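You operate a simulated robot arm through the tools that you are given. There is no shell and no other tool. Be economical: measure what you need, move in short steps, check, and stop when the job is done.

The job below is to be done with a simulated robot arm. You get a single attempt, and the scene is never put back.

TASK
Close the three pots and push them back to the rail.
Fine: each lid goes on the pot of its colour.
Where things are to end (x, y in the base frame): yellow pot within 30 mm of [790, -20]; grey pot within 30 mm of [790, -220]; blue pot within 30 mm of [790, -420].

The check looks at the end state, three seconds after you hand in, the way a careful person would. Anything else that was tipped, shoved, dropped, spilled or broken makes it a failure. A push-on lid holds only when it is set on centred and level and pressed home; a screw cap is set on level and turned clockwise until tight.

THE ROBOT
A 7-joint arm with a fingered hand on a trunk, on a base that drives. Base frame: it is fixed to the floor where the robot stands at the start and does not move with it; the origin is under the middle of the robot, x ahead of it, y to its left, z up; the surface under the hand at the start is at about z = 850. Lengths are in mm, angles in degrees, forces in N, time in s.
With the tool pointing down near the work surface it reaches from about 340 to 760 mm from the robot's upright axis, wherever it stands. Its first joint turns from -166.0 to 166.0 degrees. Payload 4 kg.
The TCP is the grasp point between the finger pads, 26 mm short of the fingertips. In the tool frame z runs along the fingers and y along their closing line. Largest opening 132 mm; the body of the gripper starts 73 mm behind the TCP. The gripper is a hand of 4 fingers: y runs from the thumb to the fingers, the wrist lies at [0, 0, -239] in the tool frame.
Orientation is that of the tool frame in the base frame, as [roll, pitch, yaw] about the fixed x, y, z axes, in that order (R = Rz(yaw) Ry(pitch) Rx(roll)). With the fingers straight down and closing along the base's y, the tool's x points along the base's -x, its y along +y and its z along -z.

THE INTERFACE
- The arm moves only by the tool play_rows. Its argument "plan" is text: rows parted by semicolons, each of 6 numbers parted by spaces: the shift along the base's x, y, z in units of 25 mm (1.0 is 25 mm), then the turn, a rotation vector about the base's x, y, z in units of 5 degrees (1.0 is 5 degrees). In form: dx dy dz wx wy wz; .... A call has 1 to 12 rows; each row shifts and turns the commanded pose from where the row before left it. A call with a number of a shift or a turn outside -1 to 1 is refused whole. A row lasts 0.2 s, in which the tool goes at most 50 mm and 8.6 degrees; a call with a longer step from one row to the next is refused whole. A pose out of reach is approached as far as the arm can. The call stops where the force on the tool passes 40 N (or 10 N more than at its start, if that is more) or the arm is blocked; 0.2 s more then pass. In this call time passes only in rows, and 0.2 s behind the last. It gives the time, the measured TCP pose, the force on the tool (base axes), the opening and the grip force at its end, in the units of the frame above (readings bear some noise), with the torque about the TCP (base axes, N m) and any sound that the robot's microphone picked up.
- Cameras (640 x 400 px; columns grow to the right, rows downward): "scene" is now at [22.6, 117.3, 1574.8]; the picture's right is [-0.42, -0.91, 0.00], its down [-0.55, 0.25, -0.80] and it looks along [0.72, -0.34, -0.60] (base axes); focal length 286 px, centre (320, 200). "wrist" rides on the gripper at [68, 2, -97] in the tool frame; the picture's right is [-0.03, 1.00, 0.00], its down [-0.82, -0.02, -0.58] and it looks along [-0.58, -0.01, 0.82] (tool axes); focal length 270 px, centre (320, 200). There is no depth. A picture from a camera that has moved, and an enlarged one, comes with that camera's place and axes in the base frame and with its lens. The place of the scene camera against the robot may be out by one fixed shift of up to 12 mm in any direction.
- capture(camera): a new picture of that camera. The clock stands still meanwhile.
- raise_lower(by): slides the trunk up (or, below 0, down) by that many mm; the arm and the scene camera ride with it, the base frame stays. It gives what a move gives, with no picture.
- steer(legs): drives the robot by 1 to 6 legs, each [ahead, turn to the left] in mm and degrees, along the robot's own axes; the way and the turn of a leg run together, so that a leg with both is an arc; at most 1500 mm and 180 degrees a leg. The arm and the cameras ride along, it lands a little off, and it stops where it bumps. It gives what a move gives.
- curl_fingers(finger1, finger2, finger3, thumb_bend): sets how far each is bent, from 0 (flat) to 100 (curled in); at 30 the hand is open as for a grip, at 70 the pads meet at the TCP. One left out holds its place. A second passes; each finger stops where it meets its share of the squeeze, and holds until it gets a number again. It is the only way to open and close the hand. It gives what a move gives, with no picture; readings hold the bend of each and the force on the fingers (four entries, about 0 where the hand has none), thumb and palm.
- turn_head(pan, tilt): turns the head with the scene camera to pan (to the left, within 155 degrees either way) and tilt (down, from -29 to 69), counted from straight ahead of the robot. It gives what a move gives.
- inspect(camera, box): a new picture of the part [left, top, right, bottom] of that camera's present view, enlarged. The clock stands still meanwhile.
- sign_off(): hands the job in; it is judged then, once.

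Go step by step. Nothing tells you exact positions but the pictures and the camera data: compare them with the known pose of the tool, close in by small moves and look again before you grip or let go. The budget is 120 turns and 82 pictures, counting those below and the enlarged ones. Unless the task says otherwise, let go and move clear before handing in, and close with one line.

The tools are called after ">>>" as a command line: name --argument value ..., lists and objects as JSON in quotes. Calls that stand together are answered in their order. play_rows: Moves the arm, as the interface text tells. Its arguments: {"type":"object","properties":{"plan":{"type":"string"}},"required":["plan"]} The other tools are called the same way: raise_lower (by) slides the trunk up or down; curl_fingers (finger1, finger2, finger3, thumb_bend) moves the fingers one by one; steer (legs) drives the base; turn_head (pan, tilt) turns the head that bears the scene camera; capture (camera) takes a picture; inspect (camera, box) takes an enlarged picture of a part of a camera's view; sign_off () hands the job in.

At the start:

```text
t: 0.0
eef_pos: [316.2, -268.3, 1300.2]
ee_rot: [-180.0, 0.0, 180.0]
force: [0.2, -0.1, 0.2]
wrist_torque: [0.0, -0.02, 0.0]
gripper_width: 131.9
grip_force: 0.1
shape: jaw
bend: [30.0, 30.0, 30.0, 30.0]
finger forces: [0.0, 0.0, 0.0, 0.1, 0.1, 0.0]
trunk travel left (down, up): [-525.0, 65.0]
robot x, y, heading: [2.1, -0.7, 0.2]
head pan, tilt: [-24.8, 37.1]
```

scene: 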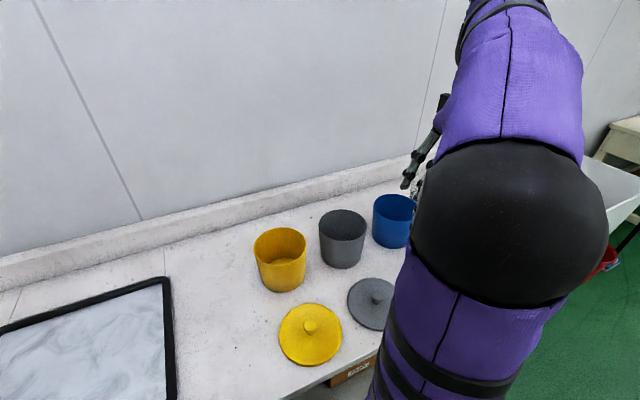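
wrist: 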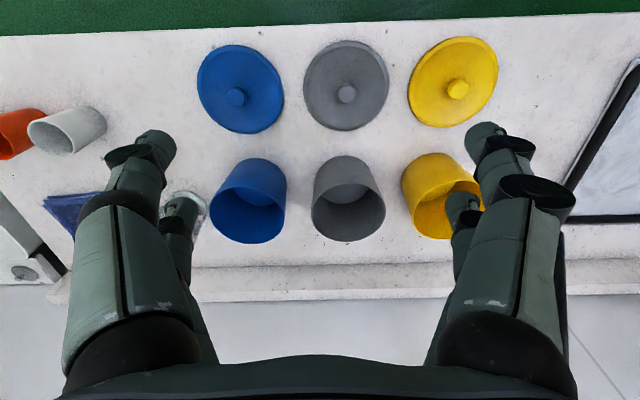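

I see three open pots (blue, grey, yellow from right to left), their lids in front on the table, and clutter near the blue pot. I'll look closer first.

>>> inspect --camera "wrist" --box '[180, 20, 520, 260]'

>>> inspect --camera "wrist" --box '[0, 80, 300, 300]'

>>> inspect --camera "scene" --box '[200, 160, 450, 390]'

```text
1.67 times, centred on (350, 140) of wrist
camera zoom: at [245.6, -266.4, 1395.4], right [0.03, 1.0, 0.0], down [0.82, -0.02, 0.58], along [0.58, -0.01, -0.82], focal length 450 px, centre (270, 300)
```

zoom: 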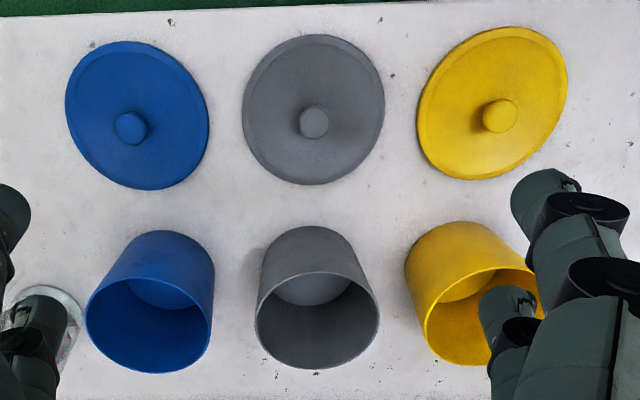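

```text
1.82 times, centred on (150, 190) of wrist
camera zoom: at [245.6, -266.4, 1395.4], right [0.03, 1.0, 0.0], down [0.82, -0.02, 0.58], along [0.58, -0.01, -0.82], focal length 491 px, centre (629, 218)
```

zoom: 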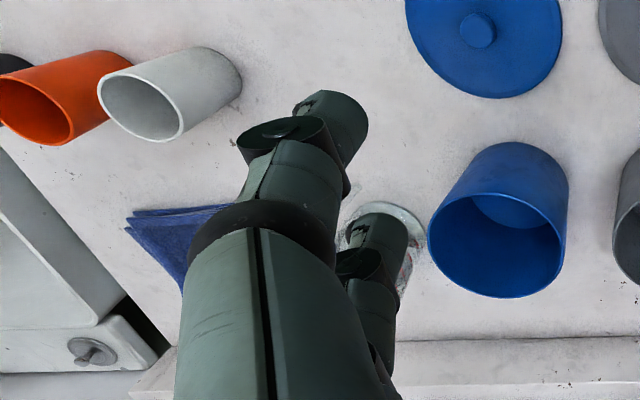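

```text
1.74 times, centred on (325, 275) of scene
camera zoom: at [22.6, 117.3, 1574.8], right [-0.42, -0.91, 0.0], down [-0.55, 0.25, -0.8], along [0.72, -0.34, -0.6], focal length 498 px, centre (311, 70)
```

zoom: 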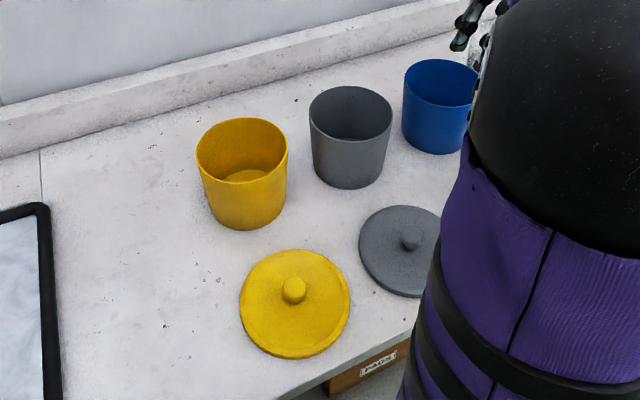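

The lids lie at about x 365, y -416/-218/-22; the pots at about x 575. I'll bring the hand down over the grey lid for a closer look.

>>> play_rows --plan "0.15 0.17 -1 0 0 0;0.15 0.17 -1 0 0 0;0.15 0.17 -1 0 0 0;0.15 0.17 -1 0 0 0;0.15 0.17 -1 0 0 0;0.15 0.17 -1 0 0 0;0.15 0.17 -1 0 0 0;0.15 0.17 -1 0 0 0;0.15 0.17 -1 0 0 0;0.15 0.17 -1 0 0 0;0.15 0.17 -1 0 0 0;0.15 0.13 -1 0 0 0"

>>> capture --camera "wrist"

>>> capture --camera "scene"

```text
t: 2.6
eef_pos: [359.8, -217.9, 999.4]
ee_rot: [180.0, 0.0, 179.9]
force: [0.0, 0.1, -0.9]
wrist_torque: [0.02, 0.02, -0.01]
gripper_width: 131.8
grip_force: 0.0
shape: jaw
bend: [30.0, 30.0, 30.0, 30.0]
finger forces: [0.0, 0.1, 0.1, 0.0, 0.1, 0.1]
trunk travel left (down, up): [-525.0, 65.0]
robot x, y, heading: [-0.4, 0.5, -0.2]
head pan, tilt: [-24.8, 37.1]
```

```text
76 pictures are left
camera wrist: at [290.4, -217.7, 1095.9], right [0.03, 1.0, 0.0], down [0.82, -0.02, 0.58], along [0.58, -0.01, -0.82], focal length 270 px, centre (320, 200)
```

wrist: 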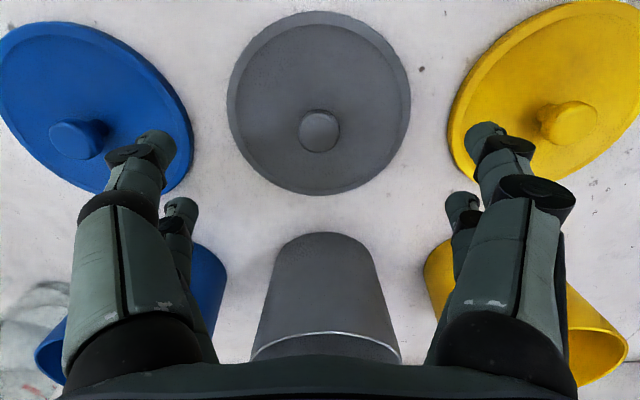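

```text
75 pictures are left
camera scene: at [22.8, 117.3, 1574.8], right [-0.42, -0.91, 0.0], down [-0.55, 0.25, -0.8], along [0.72, -0.34, -0.6], focal length 286 px, centre (320, 200)
```

scene: 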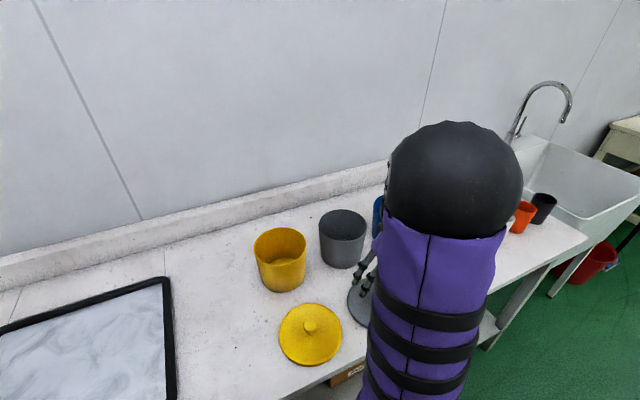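

The grey lid's knob is at about (371, -218), its top near z 884. I'll descend over it and look again.

>>> play_rows --plan "0.23 0 -1 0 0 0;0.23 0 -1 0 0 0;0 0 -1 0 0 0"

>>> capture --camera "wrist"

```text
t: 3.4
eef_pos: [372.9, -218.7, 924.6]
ee_rot: [180.0, 0.1, -180.0]
force: [0.9, -0.6, -0.3]
wrist_torque: [0.01, -0.01, 0.01]
gripper_width: 131.7
grip_force: 0.0
shape: jaw
bend: [30.0, 30.0, 30.0, 30.0]
finger forces: [0.1, 0.0, 0.0, 0.0, 0.0, 0.0]
trunk travel left (down, up): [-525.0, 65.0]
robot x, y, heading: [-0.6, -0.2, 0.2]
head pan, tilt: [-24.8, 37.1]
```

```text
74 pictures are left
camera wrist: at [302.9, -217.1, 1020.7], right [0.03, 1.0, 0.0], down [0.82, -0.02, 0.58], along [0.58, -0.01, -0.82], focal length 270 px, centre (320, 200)
```

wrist: 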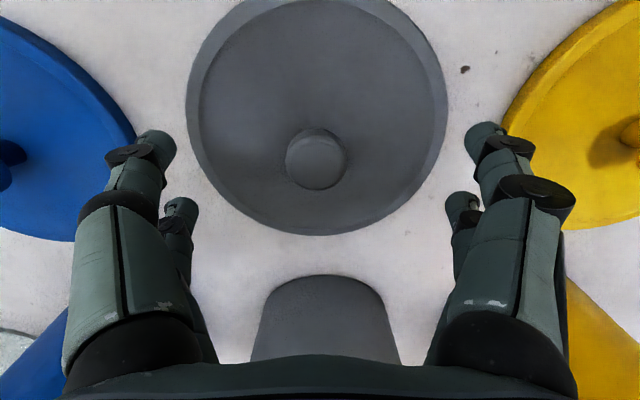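

The knob is roughly centred at (370, -219). I'll descend a bit more and partly close to see how the fingers meet it.

>>> play_rows --plan "-0.04 -0.03 -0.5 0 0 0;0 0 -0.5 0 0 0"

>>> curl_fingers --finger1 50 --finger2 50 --finger3 50 --thumb_bend 50

>>> capture --camera "wrist"

>>> capture --camera "scene"

```text
t: 4.0
eef_pos: [371.8, -219.0, 900.1]
ee_rot: [-179.9, 0.0, -179.9]
force: [0.5, 0.1, 0.3]
wrist_torque: [-0.03, 0.01, 0.0]
gripper_width: 132.2
grip_force: 0.1
shape: jaw
bend: [30.0, 30.0, 30.0, 30.0]
finger forces: [0.1, 0.0, 0.0, 0.0, 0.0, 0.0]
trunk travel left (down, up): [-525.0, 65.0]
robot x, y, heading: [0.1, -1.5, -0.2]
head pan, tilt: [-24.8, 37.1]
```

```text
t: 5.0
eef_pos: [370.3, -219.3, 900.2]
ee_rot: [180.0, 0.0, 180.0]
force: [-0.2, 0.0, -0.4]
wrist_torque: [-0.02, -0.01, 0.01]
gripper_width: 66.4
grip_force: 0.1
shape: fingers
bend: [50.0, 50.0, 50.0, 50.0]
finger forces: [0.0, 0.1, 0.0, 0.0, 0.0, 0.0]
trunk travel left (down, up): [-525.0, 65.0]
robot x, y, heading: [-0.5, 1.4, 0.1]
head pan, tilt: [-24.8, 37.1]
```

```text
73 pictures are left
camera wrist: at [301.7, -217.6, 995.6], right [0.03, 1.0, 0.0], down [0.82, -0.02, 0.58], along [0.58, -0.01, -0.82], focal length 270 px, centre (320, 200)
```

wrist: 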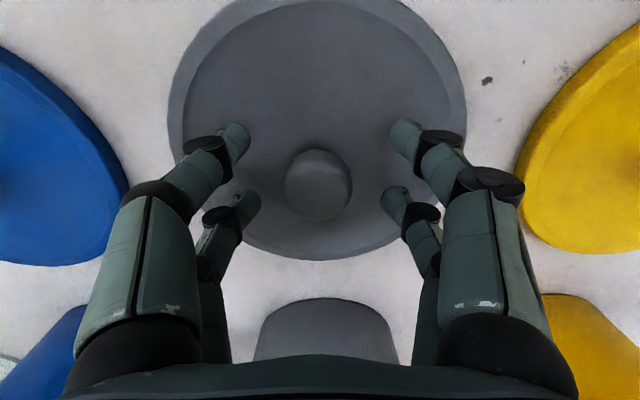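

```text
72 pictures are left
camera scene: at [22.7, 117.3, 1574.8], right [-0.42, -0.91, 0.0], down [-0.55, 0.25, -0.8], along [0.72, -0.34, -0.6], focal length 286 px, centre (320, 200)
```

scene: 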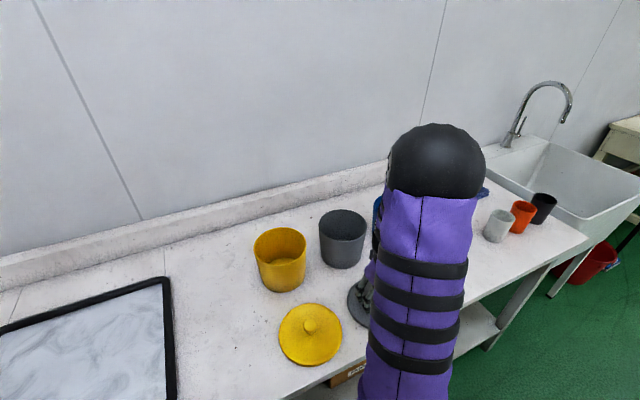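

The knob is centred between the finger pairs. I'll lower a few mm and grip.

>>> play_rows --plan "0 0 -0.2 0 0 0"

>>> curl_fingers --finger1 72 --finger2 72 --finger3 72 --thumb_bend 72

>>> capture --camera "wrist"

```text
t: 5.4
eef_pos: [371.2, -218.9, 894.2]
ee_rot: [-180.0, -0.1, -180.0]
force: [0.0, -0.2, -0.1]
wrist_torque: [-0.03, 0.0, -0.01]
gripper_width: 66.5
grip_force: 0.0
shape: fingers
bend: [50.0, 50.0, 50.0, 50.0]
finger forces: [0.1, 0.0, 0.0, 0.0, 0.1, 0.0]
trunk travel left (down, up): [-525.0, 65.0]
robot x, y, heading: [-1.2, -2.5, 0.2]
head pan, tilt: [-24.8, 37.1]
```

```text
t: 6.4
eef_pos: [371.0, -219.8, 894.1]
ee_rot: [180.0, -0.1, 180.0]
force: [-0.7, -0.4, 0.3]
wrist_torque: [0.0, 0.01, -0.03]
gripper_width: 0.0
grip_force: 2.6
shape: fingers
bend: [71.0, 71.0, 71.0, 71.0]
finger forces: [0.1, 2.1, 1.4, 0.0, 2.3, 0.0]
trunk travel left (down, up): [-525.0, 65.0]
robot x, y, heading: [-0.7, 0.2, 0.1]
head pan, tilt: [-24.8, 37.1]
```

```text
71 pictures are left
camera wrist: at [301.8, -217.4, 990.7], right [0.03, 1.0, 0.0], down [0.82, -0.02, 0.58], along [0.58, -0.01, -0.82], focal length 270 px, centre (320, 200)
```

wrist: 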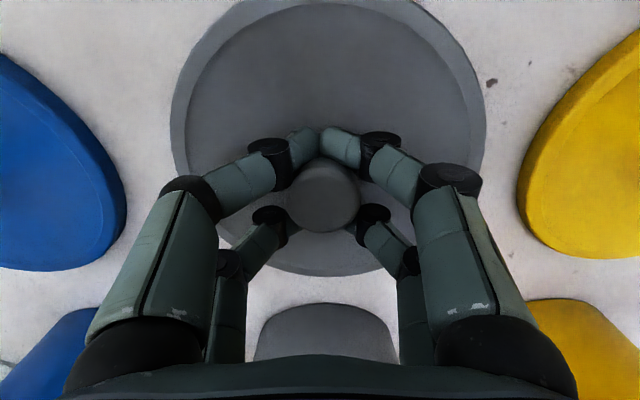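

The pairs closed to either side of the knob instead of on it, so I need one pair squarely on it. I'll spread the fingers to find which is which.

>>> curl_fingers --finger1 30 --finger2 40 --finger3 50 --thumb_bend 60

>>> capture --camera "wrist"

```text
t: 7.4
eef_pos: [370.8, -219.3, 896.0]
ee_rot: [179.9, 0.0, 179.9]
force: [-0.6, 0.5, -0.5]
wrist_torque: [-0.01, -0.01, 0.06]
gripper_width: 82.3
grip_force: 0.1
shape: fingers
bend: [30.0, 40.0, 50.0, 60.0]
finger forces: [0.0, 0.0, 0.0, 0.0, 0.0, 0.0]
trunk travel left (down, up): [-525.0, 65.0]
robot x, y, heading: [1.9, 1.2, -0.1]
head pan, tilt: [-24.8, 37.1]
```

```text
70 pictures are left
camera wrist: at [301.8, -217.4, 990.7], right [0.03, 1.0, 0.0], down [0.82, -0.02, 0.58], along [0.58, -0.01, -0.82], focal length 270 px, centre (320, 200)
```

wrist: 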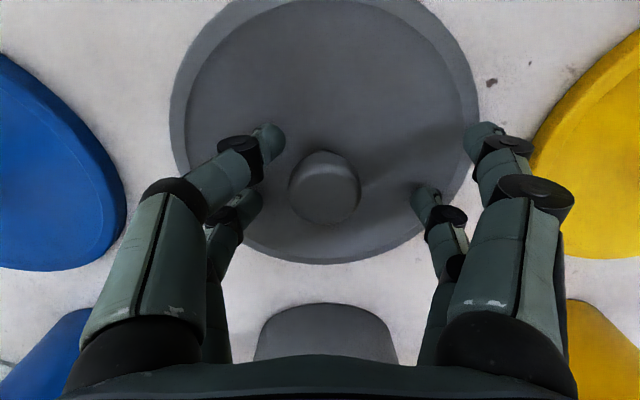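

Fingers f1 (right) and thumb (left) form the near pair. I'll shift about 19 mm in +x so that pair sits squarely on the knob, keeping the far pair open.

>>> curl_fingers --finger1 50 --finger2 30 --finger3 30 --thumb_bend 50

>>> play_rows --plan "0.38 0.05 0 0 0 0;0.38 0.05 0 0 0 0"

>>> curl_fingers --finger1 58 --thumb_bend 58

>>> capture --camera "wrist"

```text
t: 8.4
eef_pos: [371.2, -219.1, 895.0]
ee_rot: [179.9, 0.0, -180.0]
force: [-0.2, -0.2, 0.3]
wrist_torque: [-0.01, 0.0, -0.02]
gripper_width: 66.0
grip_force: 0.1
shape: fingers
bend: [50.0, 30.0, 30.0, 50.0]
finger forces: [0.0, 0.0, 0.0, 0.1, 0.0, 0.1]
trunk travel left (down, up): [-525.0, 65.0]
robot x, y, heading: [-0.4, 2.9, -0.1]
head pan, tilt: [-24.8, 37.1]
```

```text
t: 9.0
eef_pos: [390.1, -216.4, 895.2]
ee_rot: [-180.0, 0.0, 180.0]
force: [0.7, 0.0, -0.4]
wrist_torque: [-0.01, 0.01, 0.02]
gripper_width: 66.0
grip_force: 0.1
shape: fingers
bend: [50.0, 30.0, 30.0, 50.0]
finger forces: [0.1, 0.1, 0.0, 0.1, 0.0, 0.1]
trunk travel left (down, up): [-525.0, 65.0]
robot x, y, heading: [-2.9, -4.4, 0.2]
head pan, tilt: [-24.8, 37.1]
```

```text
t: 10.0
eef_pos: [390.2, -216.5, 894.7]
ee_rot: [179.9, 0.0, -179.9]
force: [-0.3, -0.5, 0.4]
wrist_torque: [0.0, 0.02, 0.0]
gripper_width: 43.1
grip_force: 0.1
shape: fingers
bend: [57.0, 30.0, 30.0, 57.0]
finger forces: [0.1, 0.1, 0.0, 0.1, 0.1, 0.0]
trunk travel left (down, up): [-525.0, 65.0]
robot x, y, heading: [0.3, 0.9, -0.1]
head pan, tilt: [-24.8, 37.1]
```

```text
69 pictures are left
camera wrist: at [320.4, -215.6, 990.9], right [0.03, 1.0, 0.0], down [0.82, -0.02, 0.58], along [0.58, -0.01, -0.82], focal length 270 px, centre (320, 200)
```

wrist: 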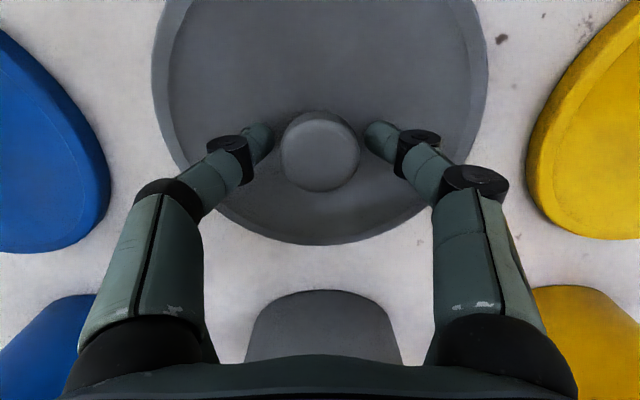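

The near pair flanks the knob well. Closing now.

>>> curl_fingers --finger1 75 --thumb_bend 75

>>> play_rows --plan "0 0 0.5 0 0 0;0 0 0.5 0 0 0;0 0 0.5 0 0 0"

>>> capture --camera "wrist"

```text
t: 11.0
eef_pos: [389.5, -216.6, 894.3]
ee_rot: [180.0, 0.0, -180.0]
force: [0.0, -0.8, -1.0]
wrist_torque: [0.0, 0.02, 0.04]
gripper_width: 16.0
grip_force: 10.4
shape: fingers
bend: [70.0, 30.0, 30.0, 66.0]
finger forces: [11.5, 0.1, 0.1, 0.0, 9.4, 0.0]
trunk travel left (down, up): [-525.0, 65.0]
robot x, y, heading: [3.4, 1.1, 0.0]
head pan, tilt: [-24.8, 37.1]
```

```text
t: 11.8
eef_pos: [391.7, -216.0, 933.0]
ee_rot: [-180.0, -0.1, -180.0]
force: [-0.7, 1.6, -0.8]
wrist_torque: [0.05, -0.02, 0.0]
gripper_width: 16.1
grip_force: 10.4
shape: fingers
bend: [70.0, 30.0, 30.0, 66.0]
finger forces: [11.5, 0.0, 0.0, 0.0, 9.4, 0.0]
trunk travel left (down, up): [-525.0, 65.0]
robot x, y, heading: [1.1, -3.4, 0.2]
head pan, tilt: [-24.8, 37.1]
```

```text
68 pictures are left
camera wrist: at [321.0, -215.7, 1028.4], right [0.03, 1.0, 0.0], down [0.82, -0.02, 0.58], along [0.58, -0.02, -0.82], focal length 270 px, centre (320, 200)
```

wrist: 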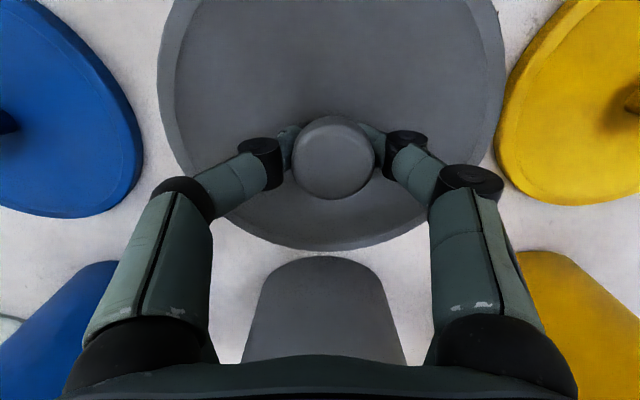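

The lid is held. The grey pot's rim works out at about (576, -217), z 979. I'll lift and carry the lid to hover over it.

>>> play_rows --plan "0 0 1 0 0 0;0 0 1 0 0 0;0 0 1 0 0 0;0 0 1 0 0 0;0.3 0 1 0 0 0;0.8 -0.02 0 0 0 0;1 -0.03 0 0 0 0;1 -0.03 0 0 0 0;1 -0.03 0 0 0 0;1 -0.03 0 0 0 0;1 -0.04 0 0 0 0;1 -0.04 0 0 0 0"

>>> capture --camera "wrist"

>>> capture --camera "scene"

```text
t: 14.4
eef_pos: [568.1, -223.8, 1056.9]
ee_rot: [-180.0, 0.0, 180.0]
force: [-0.9, 0.3, -1.2]
wrist_torque: [0.03, 0.0, 0.0]
gripper_width: 15.8
grip_force: 10.4
shape: fingers
bend: [70.0, 30.0, 30.0, 66.0]
finger forces: [11.2, 0.1, 0.0, 0.1, 9.1, 0.1]
trunk travel left (down, up): [-525.0, 65.0]
robot x, y, heading: [-2.5, -0.2, 0.1]
head pan, tilt: [-24.8, 37.1]
```

```text
67 pictures are left
camera wrist: at [498.8, -221.0, 1152.6], right [0.03, 1.0, 0.0], down [0.82, -0.02, 0.58], along [0.58, -0.01, -0.82], focal length 270 px, centre (320, 200)
```

wrist: 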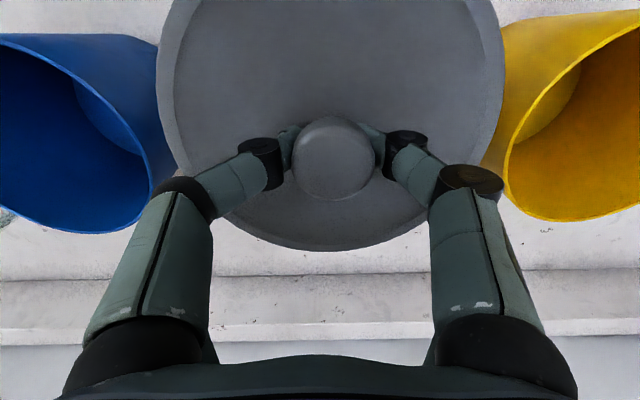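

```text
66 pictures are left
camera scene: at [23.0, 117.2, 1574.8], right [-0.42, -0.91, 0.0], down [-0.55, 0.25, -0.8], along [0.72, -0.33, -0.6], focal length 286 px, centre (320, 200)
```

scene: 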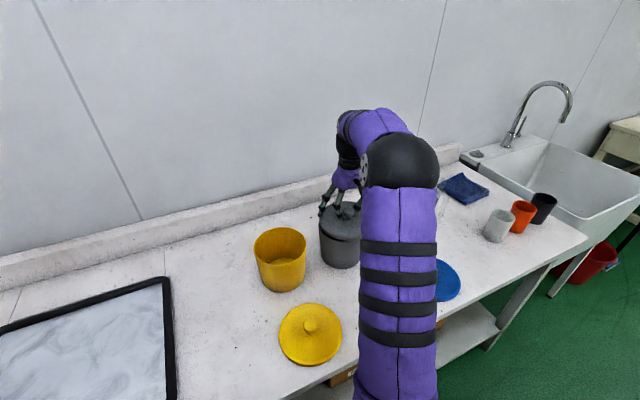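

The lid hovers just short of the grey pot, whose rim I put at (576.5, -217.5). I'll move the last 27 mm and look from the scene camera.

>>> play_rows --plan "0.54 -0.02 0 0 0 0;0.54 -0.02 -0.3 0 0 0"

>>> inspect --camera "scene" --box '[280, 160, 400, 290]'

>>> capture --camera "wrist"

```text
t: 15.0
eef_pos: [595.0, -223.2, 1049.7]
ee_rot: [-180.0, -0.1, 179.9]
force: [0.1, 1.2, -0.4]
wrist_torque: [0.01, 0.02, -0.02]
gripper_width: 15.5
grip_force: 10.4
shape: fingers
bend: [70.0, 30.0, 30.0, 66.0]
finger forces: [11.2, 0.0, 0.1, 0.1, 9.2, 0.0]
trunk travel left (down, up): [-525.0, 65.0]
robot x, y, heading: [-1.1, 0.9, -0.0]
head pan, tilt: [-24.8, 37.1]
```

```text
3.08 times, centred on (340, 225) of scene
camera zoom: at [23.1, 117.2, 1574.8], right [-0.42, -0.91, 0.0], down [-0.55, 0.25, -0.8], along [0.72, -0.33, -0.6], focal length 881 px, centre (258, 123)
```

zoom: 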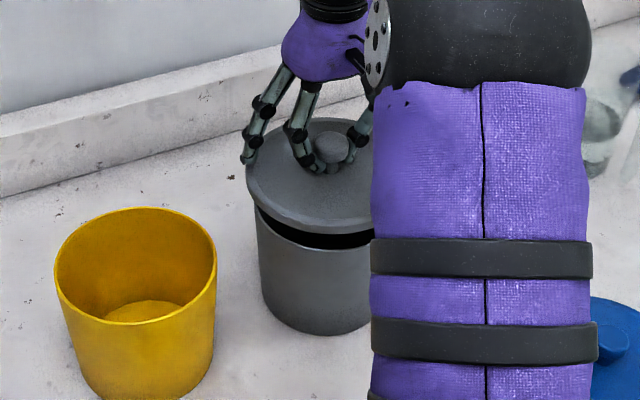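

```text
64 pictures are left
camera wrist: at [525.7, -221.8, 1145.2], right [0.03, 1.0, 0.0], down [0.82, -0.02, 0.58], along [0.58, -0.01, -0.82], focal length 270 px, centre (320, 200)
```

wrist: 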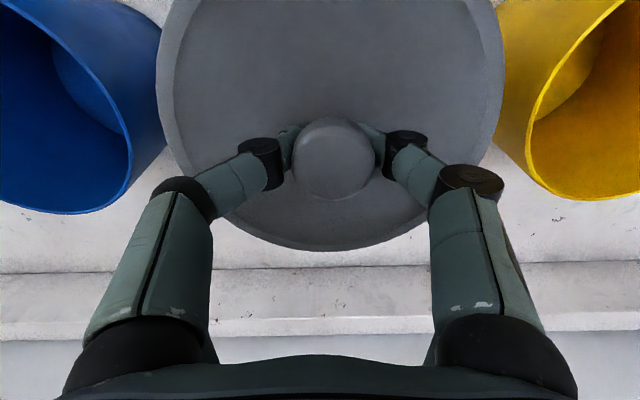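

The lid looks level and centred over the grey pot, with about 20 mm of clearance. Lowering gently until contact.

>>> play_rows --plan "0 0 -0.3 0 0 0;0 0 -0.3 0 0 0;0 0 -0.2 0 0 0"

>>> inspect --camera "scene" --box '[280, 160, 400, 290]'

```text
t: 15.8
eef_pos: [594.4, -224.5, 1029.0]
ee_rot: [179.9, 0.0, -180.0]
force: [-0.4, 0.1, -0.3]
wrist_torque: [-0.01, 0.0, 0.02]
gripper_width: 15.3
grip_force: 10.1
shape: fingers
bend: [70.0, 30.0, 30.0, 66.0]
finger forces: [11.4, 0.0, 0.1, 0.1, 9.3, 0.0]
trunk travel left (down, up): [-525.0, 65.0]
robot x, y, heading: [1.4, -2.6, -0.1]
head pan, tilt: [-24.8, 37.1]
```

```text
3.08 times, centred on (340, 225) of scene
camera zoom: at [22.8, 117.3, 1574.8], right [-0.42, -0.91, 0.0], down [-0.55, 0.25, -0.8], along [0.72, -0.34, -0.6], focal length 881 px, centre (258, 123)
```

zoom: 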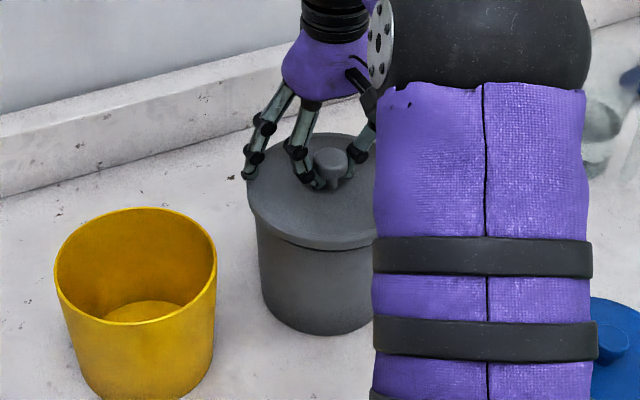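

>>> play_rows --plan "0 0 -0.1 0 0 0;0 0 -0.1 0 0 0;0 0 -0.1 0 0 0"

```text
t: 16.6
eef_pos: [594.5, -223.4, 1022.7]
ee_rot: [180.0, 0.0, 180.0]
force: [-0.2, 0.4, -0.5]
wrist_torque: [0.01, -0.01, 0.01]
gripper_width: 15.6
grip_force: 10.2
shape: fingers
bend: [70.0, 30.0, 30.0, 66.0]
finger forces: [11.4, 0.0, 0.0, 0.0, 9.3, 0.0]
trunk travel left (down, up): [-525.0, 65.0]
robot x, y, heading: [-1.6, -1.3, 0.1]
head pan, tilt: [-24.8, 37.1]
```

>>> play_rows --plan "0 0 -0.1 0 0 0;0 0 -0.1 0 0 0;0 0 -0.1 0 0 0;0 0 -0.1 0 0 0"

>>> inspect --camera "scene" --box '[280, 160, 400, 290]'

```text
t: 17.6
eef_pos: [594.8, -224.5, 1013.8]
ee_rot: [-179.9, 0.2, 180.0]
force: [2.1, -3.0, 9.0]
wrist_torque: [0.18, 0.12, 0.03]
gripper_width: 15.3
grip_force: 13.7
shape: fingers
bend: [71.0, 30.0, 30.0, 66.0]
finger forces: [16.1, 0.0, 0.1, 0.1, 11.0, 0.0]
trunk travel left (down, up): [-525.0, 65.0]
robot x, y, heading: [0.4, 2.5, 0.0]
head pan, tilt: [-24.8, 37.1]
heard: snap
```

```text
3.08 times, centred on (340, 225) of scene
camera zoom: at [22.3, 117.3, 1575.1], right [-0.42, -0.91, 0.0], down [-0.55, 0.25, -0.8], along [0.72, -0.34, -0.6], focal length 881 px, centre (258, 123)
```

zoom: 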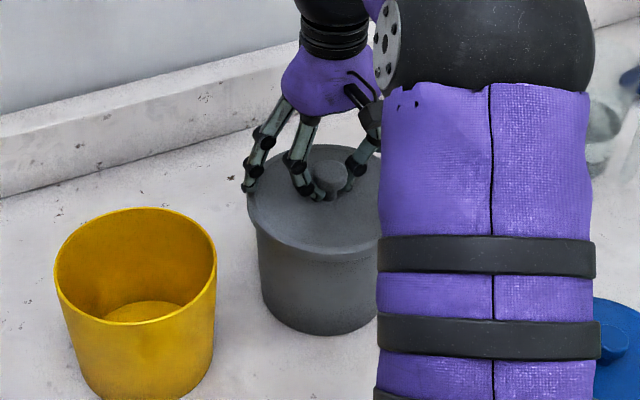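

A snap was heard at 9 N and the lid looks flush. Releasing and lifting, then checking.

>>> curl_fingers --finger1 45 --thumb_bend 45

>>> play_rows --plan "0 0 0.5 0 0 0;0 0 1 0 0 0;0 0 1 0 0 0;0 0 1 0 0 0;-0.5 0 1 0 0 0;-1 0 0 0 0 0;-1 0 0 0 0 0;-1 0 0 0 0 0"

>>> capture --camera "wrist"

```text
t: 18.3
eef_pos: [595.9, -224.2, 1018.0]
ee_rot: [-179.8, 0.6, 180.0]
force: [-1.4, -2.6, 14.6]
wrist_torque: [0.6, 0.31, 0.16]
gripper_width: 79.8
grip_force: 6.6
shape: fingers
bend: [49.0, 30.0, 30.0, 45.0]
finger forces: [13.8, 0.0, 0.1, 0.0, 0.8, 0.1]
trunk travel left (down, up): [-525.0, 65.0]
robot x, y, heading: [1.4, -0.7, 0.1]
head pan, tilt: [-24.8, 37.1]
stopped: the force on the tool passed its limit at 41 N (the readings are from after the stop); the commanded pose is now the measured one
```

```text
t: 20.1
eef_pos: [509.4, -225.0, 1126.2]
ee_rot: [-179.9, 0.4, 180.0]
force: [0.5, 0.4, -0.9]
wrist_torque: [0.01, 0.02, 0.03]
gripper_width: 82.5
grip_force: 0.0
shape: fingers
bend: [45.0, 30.0, 30.0, 45.0]
finger forces: [0.0, 0.0, 0.1, 0.2, 0.0, 0.1]
trunk travel left (down, up): [-525.0, 65.0]
robot x, y, heading: [-2.5, 0.3, -0.2]
head pan, tilt: [-24.8, 37.1]
```

```text
61 pictures are left
camera wrist: at [438.7, -222.1, 1222.3], right [0.03, 1.0, 0.0], down [0.81, -0.02, 0.58], along [0.58, -0.02, -0.81], focal length 270 px, centre (320, 200)
```

wrist: 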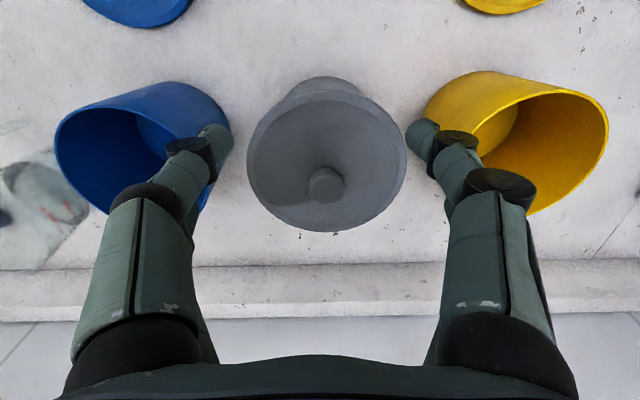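

The grey lid is on and centred. Next the yellow lid; its knob is at about (370, -22).

>>> play_rows --plan "-0.7 0.68 0 0 0 0;-0.7 0.68 -0.4 0 0 0;-0.7 0.68 -0.7 0 0 0;-0.7 0.68 -0.75 0 0 0;-0.7 0.68 -0.75 0 0 0;-0.7 0.68 -0.75 0 0 0;-0.6 0.68 -0.75 0 0 0;0 0.68 -0.75 0 0 0;0 0.68 -0.75 0 0 0;0 0.68 -0.75 0 0 0;0 0.68 -0.75 0 0 0;0 0.65 -0.75 0 0 0"

>>> capture --camera "wrist"

```text
t: 22.7
eef_pos: [387.4, -20.1, 928.9]
ee_rot: [-179.8, 0.4, 179.9]
force: [0.1, -0.8, 0.1]
wrist_torque: [0.02, 0.0, -0.02]
gripper_width: 82.4
grip_force: 0.1
shape: fingers
bend: [45.0, 30.0, 30.0, 45.0]
finger forces: [0.0, 0.0, 0.0, 0.0, 0.0, 0.1]
trunk travel left (down, up): [-525.0, 65.0]
robot x, y, heading: [1.1, 1.8, -0.1]
head pan, tilt: [-24.8, 37.1]
```

```text
60 pictures are left
camera wrist: at [318.3, -19.2, 1025.1], right [0.02, 1.0, 0.0], down [0.81, -0.02, 0.58], along [0.58, -0.02, -0.81], focal length 270 px, centre (320, 200)
```

wrist: 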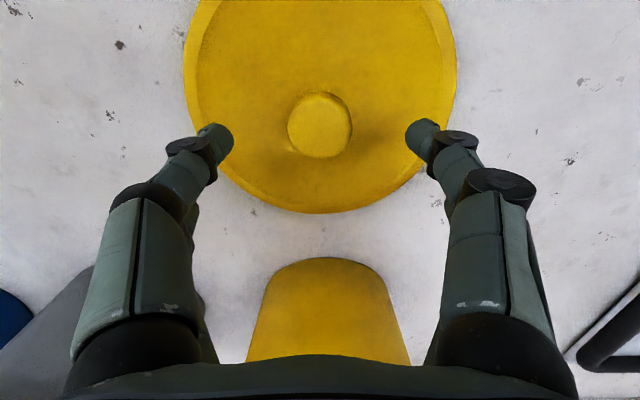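

The yellow knob is at (371, -22). I'll align, descend to the same height as before, and check before gripping.

>>> play_rows --plan "0.05 -0.04 -0.7 0 0.08 0;0.05 -0.04 -0.68 0 0 0"

>>> curl_fingers --finger1 58 --thumb_bend 58

>>> capture --camera "wrist"

```text
t: 23.3
eef_pos: [391.5, -20.6, 894.7]
ee_rot: [-180.0, 0.0, -179.8]
force: [-0.1, -0.1, -0.2]
wrist_torque: [0.0, 0.02, -0.05]
gripper_width: 82.3
grip_force: 0.1
shape: fingers
bend: [45.0, 30.0, 30.0, 45.0]
finger forces: [0.0, 0.0, 0.0, 0.1, 0.1, 0.1]
trunk travel left (down, up): [-525.0, 65.0]
robot x, y, heading: [-1.7, 1.3, 0.2]
head pan, tilt: [-24.8, 37.1]
```

```text
t: 24.3
eef_pos: [391.7, -22.3, 895.7]
ee_rot: [-179.9, 0.0, 180.0]
force: [0.3, 0.3, -0.5]
wrist_torque: [0.03, 0.01, 0.01]
gripper_width: 43.1
grip_force: 0.0
shape: fingers
bend: [57.0, 30.0, 30.0, 57.0]
finger forces: [0.0, 0.0, 0.1, 0.0, 0.1, 0.0]
trunk travel left (down, up): [-525.0, 65.0]
robot x, y, heading: [2.9, 1.0, 0.2]
head pan, tilt: [-24.8, 37.1]
```

```text
59 pictures are left
camera wrist: at [321.8, -19.8, 991.2], right [0.02, 1.0, 0.0], down [0.82, -0.02, 0.58], along [0.58, -0.02, -0.82], focal length 270 px, centre (320, 200)
```

wrist: 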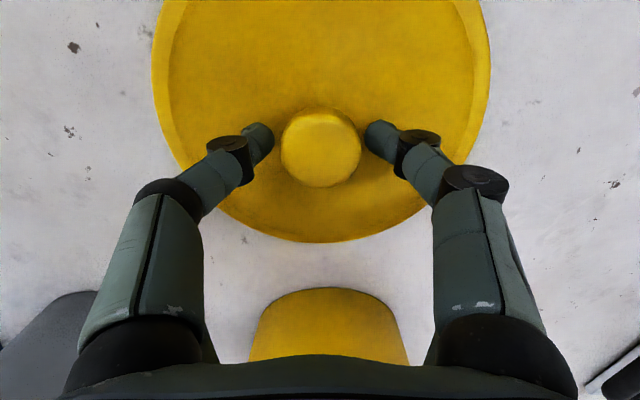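

Same picture as before. Gripping, lifting and carrying it to just above the yellow pot.

>>> curl_fingers --finger1 75 --thumb_bend 75

>>> play_rows --plan "0 0 0.6 0 0 0;0 0 1 0 0 0;0 0 1 0 0 0;0 0 1 0 0 0;0 0 1 0 0 0;0 0 1 0 0 0;0 0 0.8 0 0 0;0.8 0 0 0 0 0;0.8 0 0 0 0 0"

>>> play_rows --plan "0.95 0 0 0 0 0;0.95 0 0 0 0 0;0.95 0 0 0 0 0;0.95 0 0 0 0 0;0.95 0 0 0 0 0;0.95 0 0 0 0 0;0.86 0 -0.2 0 0 0"

>>> capture --camera "wrist"

>>> inspect --camera "scene" --box '[220, 170, 380, 300]'

```text
t: 25.3
eef_pos: [391.0, -21.7, 895.6]
ee_rot: [-180.0, 0.0, 180.0]
force: [-0.1, 0.0, 0.1]
wrist_torque: [-0.01, 0.0, -0.02]
gripper_width: 16.7
grip_force: 9.7
shape: fingers
bend: [69.0, 30.0, 30.0, 65.0]
finger forces: [10.6, 0.0, 0.1, 0.0, 9.7, 0.1]
trunk travel left (down, up): [-525.0, 65.0]
robot x, y, heading: [1.6, -0.3, 0.2]
head pan, tilt: [-24.8, 37.1]
```

```text
t: 27.3
eef_pos: [432.1, -22.0, 1054.2]
ee_rot: [-179.9, 0.0, 180.0]
force: [0.9, -1.0, -0.3]
wrist_torque: [0.0, 0.0, -0.01]
gripper_width: 16.2
grip_force: 10.1
shape: fingers
bend: [69.0, 30.0, 30.0, 66.0]
finger forces: [10.6, 0.1, 0.1, 0.0, 9.5, 0.0]
trunk travel left (down, up): [-525.0, 65.0]
robot x, y, heading: [-0.9, 0.0, -0.0]
head pan, tilt: [-24.8, 37.1]
```

```text
t: 28.9
eef_pos: [595.8, -21.0, 1049.1]
ee_rot: [-179.9, -0.2, -179.8]
force: [-1.0, 0.2, 0.4]
wrist_torque: [-0.02, -0.03, -0.02]
gripper_width: 16.1
grip_force: 10.9
shape: fingers
bend: [69.0, 30.0, 30.0, 66.0]
finger forces: [11.4, 0.0, 0.0, 0.1, 9.4, 0.0]
trunk travel left (down, up): [-525.0, 65.0]
robot x, y, heading: [1.3, -1.7, -0.1]
head pan, tilt: [-24.8, 37.1]
```

```text
58 pictures are left
camera wrist: at [526.9, -19.9, 1146.0], right [0.02, 1.0, 0.0], down [0.82, -0.02, 0.58], along [0.58, -0.02, -0.82], focal length 270 px, centre (320, 200)
```

wrist: 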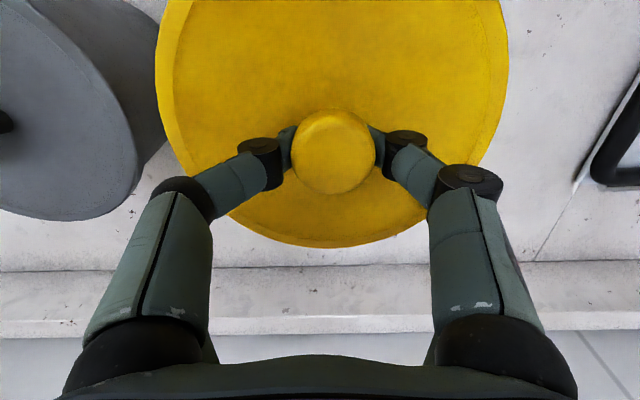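

```text
3.08 times, centred on (300, 235) of scene
camera zoom: at [23.1, 117.3, 1574.8], right [-0.42, -0.91, 0.0], down [-0.55, 0.25, -0.8], along [0.72, -0.33, -0.6], focal length 881 px, centre (382, 92)
```

zoom: 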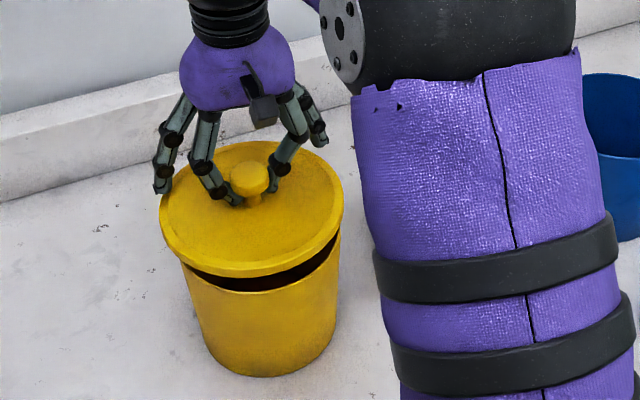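

The yellow lid appears about 4–5 mm too far left (+y) of the pot. I'll shift it and look again.

>>> play_rows --plan "0 -0.18 -0.3 0 0 0"

>>> inspect --camera "scene" --box '[240, 190, 320, 300]'

```text
t: 29.3
eef_pos: [595.8, -26.8, 1042.6]
ee_rot: [-179.9, -0.1, -180.0]
force: [-0.3, -0.3, -1.2]
wrist_torque: [0.02, -0.02, -0.03]
gripper_width: 16.5
grip_force: 10.6
shape: fingers
bend: [69.0, 30.0, 30.0, 66.0]
finger forces: [11.4, 0.0, 0.1, 0.0, 9.4, 0.1]
trunk travel left (down, up): [-525.0, 65.0]
robot x, y, heading: [-1.3, -2.8, 0.0]
head pan, tilt: [-24.8, 37.1]
```

```text
3.64 times, centred on (280, 245) of scene
camera zoom: at [22.7, 117.4, 1574.8], right [-0.42, -0.91, 0.0], down [-0.55, 0.25, -0.8], along [0.72, -0.34, -0.6], focal length 1041 px, centre (466, 36)
```

zoom: 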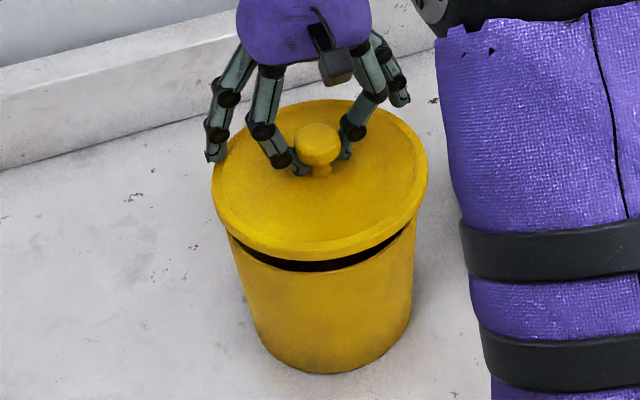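

Now centred within a couple of mm. Lowering until it snaps.

>>> play_rows --plan "0 0 -0.3 0 0 0;0 0 -0.2 0 0 0;0 0 -0.1 0 0 0;0 0 -0.1 0 0 0;0 0 -0.1 0 0 0;0 0 -0.1 0 0 0"

>>> play_rows --plan "0 0 -0.1 0 0 0;0 0 -0.1 0 0 0"

>>> inspect --camera "scene" --box '[240, 190, 320, 300]'

```text
t: 30.7
eef_pos: [595.3, -26.8, 1021.2]
ee_rot: [-180.0, -0.1, 180.0]
force: [0.1, 0.5, -0.2]
wrist_torque: [-0.01, -0.04, -0.02]
gripper_width: 16.1
grip_force: 11.1
shape: fingers
bend: [69.0, 30.0, 30.0, 66.0]
finger forces: [11.5, 0.1, 0.0, 0.1, 9.4, 0.0]
trunk travel left (down, up): [-525.0, 65.0]
robot x, y, heading: [1.1, -1.5, -0.2]
head pan, tilt: [-24.8, 37.1]
```

```text
t: 31.3
eef_pos: [595.6, -24.9, 1016.1]
ee_rot: [-179.9, -0.1, -179.9]
force: [-0.7, -0.1, -0.5]
wrist_torque: [-0.01, 0.03, 0.01]
gripper_width: 16.1
grip_force: 10.7
shape: fingers
bend: [69.0, 30.0, 30.0, 66.0]
finger forces: [11.4, 0.0, 0.0, 0.0, 9.4, 0.0]
trunk travel left (down, up): [-525.0, 65.0]
robot x, y, heading: [-2.4, 3.5, -0.2]
head pan, tilt: [-24.8, 37.1]
```

```text
3.64 times, centred on (280, 245) of scene
camera zoom: at [22.9, 117.4, 1574.8], right [-0.42, -0.91, 0.0], down [-0.55, 0.25, -0.8], along [0.72, -0.33, -0.6], focal length 1041 px, centre (466, 36)
```

zoom: 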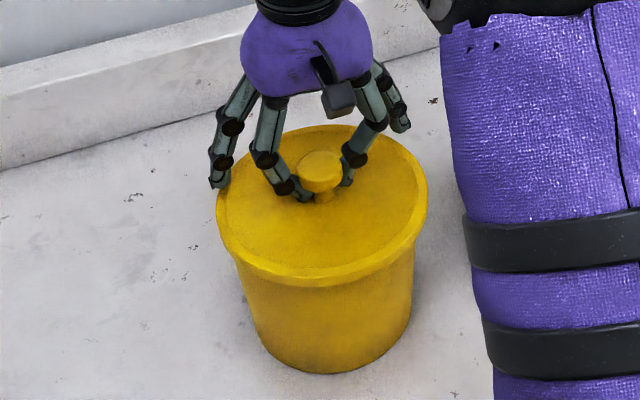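

Seated onto the rim without the snap yet; pressing a little further.

>>> play_rows --plan "0 0 -0.08 0 0 0;0 0 -0.08 0 0 0;0 0 -0.08 0 0 0"

```text
t: 32.1
eef_pos: [596.7, -25.3, 1012.8]
ee_rot: [-179.9, 0.3, -179.9]
force: [8.1, 1.1, 23.3]
wrist_torque: [0.5, 0.31, -0.15]
gripper_width: 14.7
grip_force: 20.1
shape: fingers
bend: [72.0, 30.0, 30.0, 66.0]
finger forces: [28.7, 0.0, 0.0, 0.1, 11.8, 0.0]
trunk travel left (down, up): [-525.0, 65.0]
robot x, y, heading: [3.3, 0.3, -0.0]
head pan, tilt: [-24.8, 37.1]
heard: snap
```

Snap heard. I'll unload the press slightly, open, lift away, and look at the result.

>>> play_rows --plan "0 0 0.1 0 0 0"

>>> curl_fingers --finger1 54 --thumb_bend 54

>>> play_rows --plan "0 0 0.5 0 0 0;0 0 1 0 0 0;0 0 1 0 0 0;0 0 1 0 0 0;-0.5 0 1 0 0 0;-1 0 0 0 0 0;-1 0 0 0 0 0;-1 -0.5 0 0 0 0;-0.8 -1 0 0 0 0;-0.8 -1 0 0 0 0;-0.8 -1 0 0 0 0;-0.8 -1 0 0 0 0"

>>> capture --camera "scene"

```text
t: 32.5
eef_pos: [594.8, -24.9, 1012.7]
ee_rot: [-179.9, 0.1, -180.0]
force: [9.9, 1.2, 18.2]
wrist_torque: [0.41, 0.14, -0.14]
gripper_width: 14.8
grip_force: 18.9
shape: fingers
bend: [72.0, 30.0, 30.0, 66.0]
finger forces: [26.5, 0.0, 0.0, 0.0, 11.0, 0.0]
trunk travel left (down, up): [-525.0, 65.0]
robot x, y, heading: [3.4, 0.3, 0.1]
head pan, tilt: [-24.8, 37.1]
```

```text
t: 33.5
eef_pos: [594.2, -24.4, 1015.5]
ee_rot: [-179.9, 0.1, -180.0]
force: [6.7, 4.3, 33.3]
wrist_torque: [0.02, 0.52, -0.19]
gripper_width: 20.5
grip_force: 19.5
shape: fingers
bend: [70.0, 30.0, 30.0, 63.0]
finger forces: [18.9, 0.1, 0.1, 0.0, 19.7, 0.0]
trunk travel left (down, up): [-525.0, 65.0]
robot x, y, heading: [-4.1, 2.8, 0.2]
head pan, tilt: [-24.8, 37.1]
```

```text
t: 36.1
eef_pos: [429.1, -140.3, 1126.6]
ee_rot: [-179.9, 0.0, -179.9]
force: [0.2, 0.3, 0.3]
wrist_torque: [-0.03, -0.02, 0.0]
gripper_width: 51.8
grip_force: 0.1
shape: fingers
bend: [54.0, 30.0, 30.0, 54.0]
finger forces: [0.0, 0.0, 0.1, 0.0, 0.1, 0.1]
trunk travel left (down, up): [-525.0, 65.0]
robot x, y, heading: [0.1, 3.0, 0.2]
head pan, tilt: [-24.8, 37.1]
```

```text
54 pictures are left
camera scene: at [22.6, 117.3, 1574.9], right [-0.42, -0.91, 0.0], down [-0.55, 0.25, -0.8], along [0.72, -0.33, -0.6], focal length 286 px, centre (320, 200)
```

scene: 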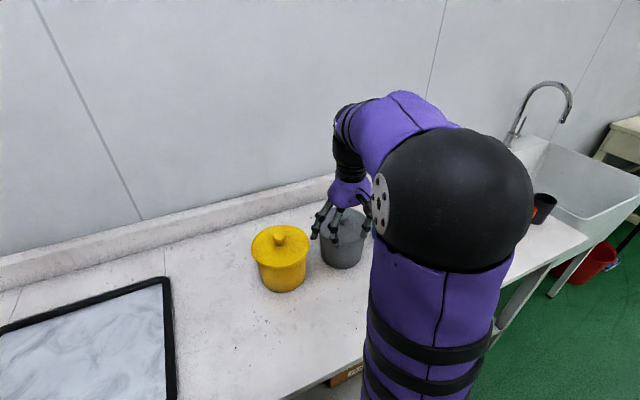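

>>> inspect --camera "scene" --box '[220, 190, 380, 300]'

>>> play_rows --plan "-0.3 -1 0 0 0 0;-0.3 -1 0 0 0 0;-0.3 -1 -0.5 0 0 0;-0.3 -1 -0.7 0 0 0;-0.3 -1 -0.7 0 0 0;0 -1 -0.7 0 0 0;0 -1 -0.7 0 0 0;0 -1 -0.7 0 0 0;0 -1 -0.7 0 0 0;0 -1 -0.7 0 0 0;0 -1 -0.7 0 0 0"

>>> curl_fingers --finger1 45 --thumb_bend 45

>>> capture --camera "wrist"

```text
3.64 times, centred on (300, 245) of scene
camera zoom: at [22.6, 117.3, 1574.9], right [-0.42, -0.91, 0.0], down [-0.55, 0.25, -0.8], along [0.72, -0.33, -0.6], focal length 1041 px, centre (393, 36)
```

zoom: 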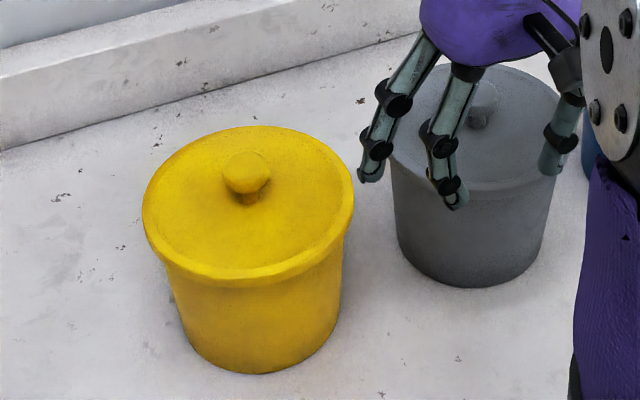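

```text
t: 38.5
eef_pos: [390.0, -414.3, 971.7]
ee_rot: [-179.9, 0.0, -180.0]
force: [1.0, 0.5, -0.7]
wrist_torque: [0.02, -0.03, -0.03]
gripper_width: 51.8
grip_force: 0.1
shape: fingers
bend: [54.0, 30.0, 30.0, 54.0]
finger forces: [0.0, 0.0, 0.0, 0.0, 0.0, 0.0]
trunk travel left (down, up): [-525.0, 65.0]
robot x, y, heading: [-1.8, -3.4, -0.1]
head pan, tilt: [-24.8, 37.1]
```

```text
t: 39.5
eef_pos: [389.4, -414.0, 972.6]
ee_rot: [-180.0, -0.1, -179.9]
force: [-0.4, -0.5, -0.6]
wrist_torque: [-0.03, 0.0, 0.0]
gripper_width: 82.2
grip_force: 0.0
shape: fingers
bend: [45.0, 30.0, 30.0, 45.0]
finger forces: [0.0, 0.0, 0.0, 0.1, 0.0, 0.1]
trunk travel left (down, up): [-525.0, 65.0]
robot x, y, heading: [-1.2, -1.6, 0.2]
head pan, tilt: [-24.8, 37.1]
```

```text
52 pictures are left
camera wrist: at [320.0, -412.8, 1067.5], right [0.02, 1.0, 0.0], down [0.82, -0.02, 0.58], along [0.58, -0.02, -0.82], focal length 270 px, centre (320, 200)
```

wrist: 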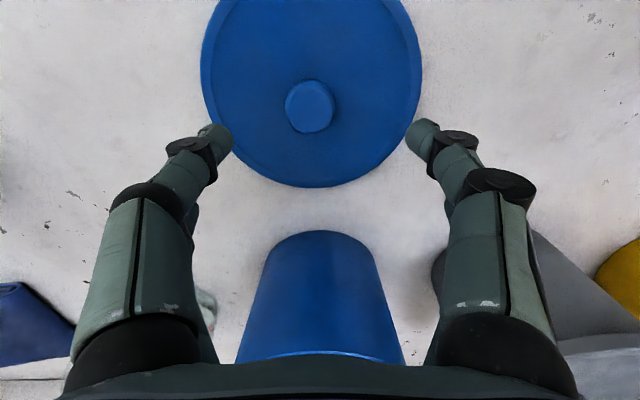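

Yellow and grey lids are both on flush. The blue knob is at (372, -421); aligning and descending.

>>> play_rows --plan "0.04 -0.15 -1 0 0 0;0.04 -0.14 -1 0 0 0;0 0 -0.7 0 0 0;0 0 -0.4 0 0 0"

>>> curl_fingers --finger1 58 --thumb_bend 58

>>> capture --camera "wrist"

```text
t: 40.5
eef_pos: [391.2, -421.7, 894.8]
ee_rot: [-179.9, 0.0, -179.9]
force: [-0.2, 0.1, -0.8]
wrist_torque: [0.0, 0.02, 0.0]
gripper_width: 82.4
grip_force: 0.0
shape: fingers
bend: [45.0, 30.0, 30.0, 45.0]
finger forces: [0.0, 0.0, 0.0, 0.0, 0.1, 0.1]
trunk travel left (down, up): [-525.0, 65.0]
robot x, y, heading: [5.7, 5.6, 0.1]
head pan, tilt: [-24.8, 37.1]
```

```text
t: 41.5
eef_pos: [390.1, -420.8, 894.9]
ee_rot: [-179.9, 0.0, 179.9]
force: [0.6, 0.2, -0.1]
wrist_torque: [0.0, 0.0, -0.02]
gripper_width: 42.7
grip_force: 0.1
shape: fingers
bend: [57.0, 30.0, 30.0, 57.0]
finger forces: [0.1, 0.0, 0.0, 0.0, 0.0, 0.0]
trunk travel left (down, up): [-525.0, 65.0]
robot x, y, heading: [1.8, 4.5, -0.0]
head pan, tilt: [-24.8, 37.1]
```

```text
51 pictures are left
camera wrist: at [321.5, -420.1, 991.0], right [0.02, 1.0, 0.0], down [0.82, -0.02, 0.58], along [0.58, -0.02, -0.82], focal length 270 px, centre (320, 200)
```

wrist: 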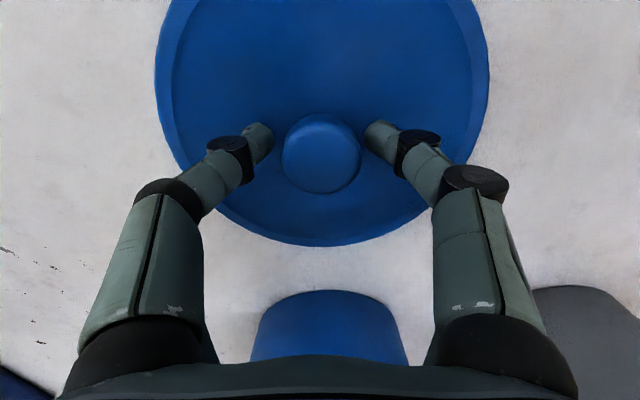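

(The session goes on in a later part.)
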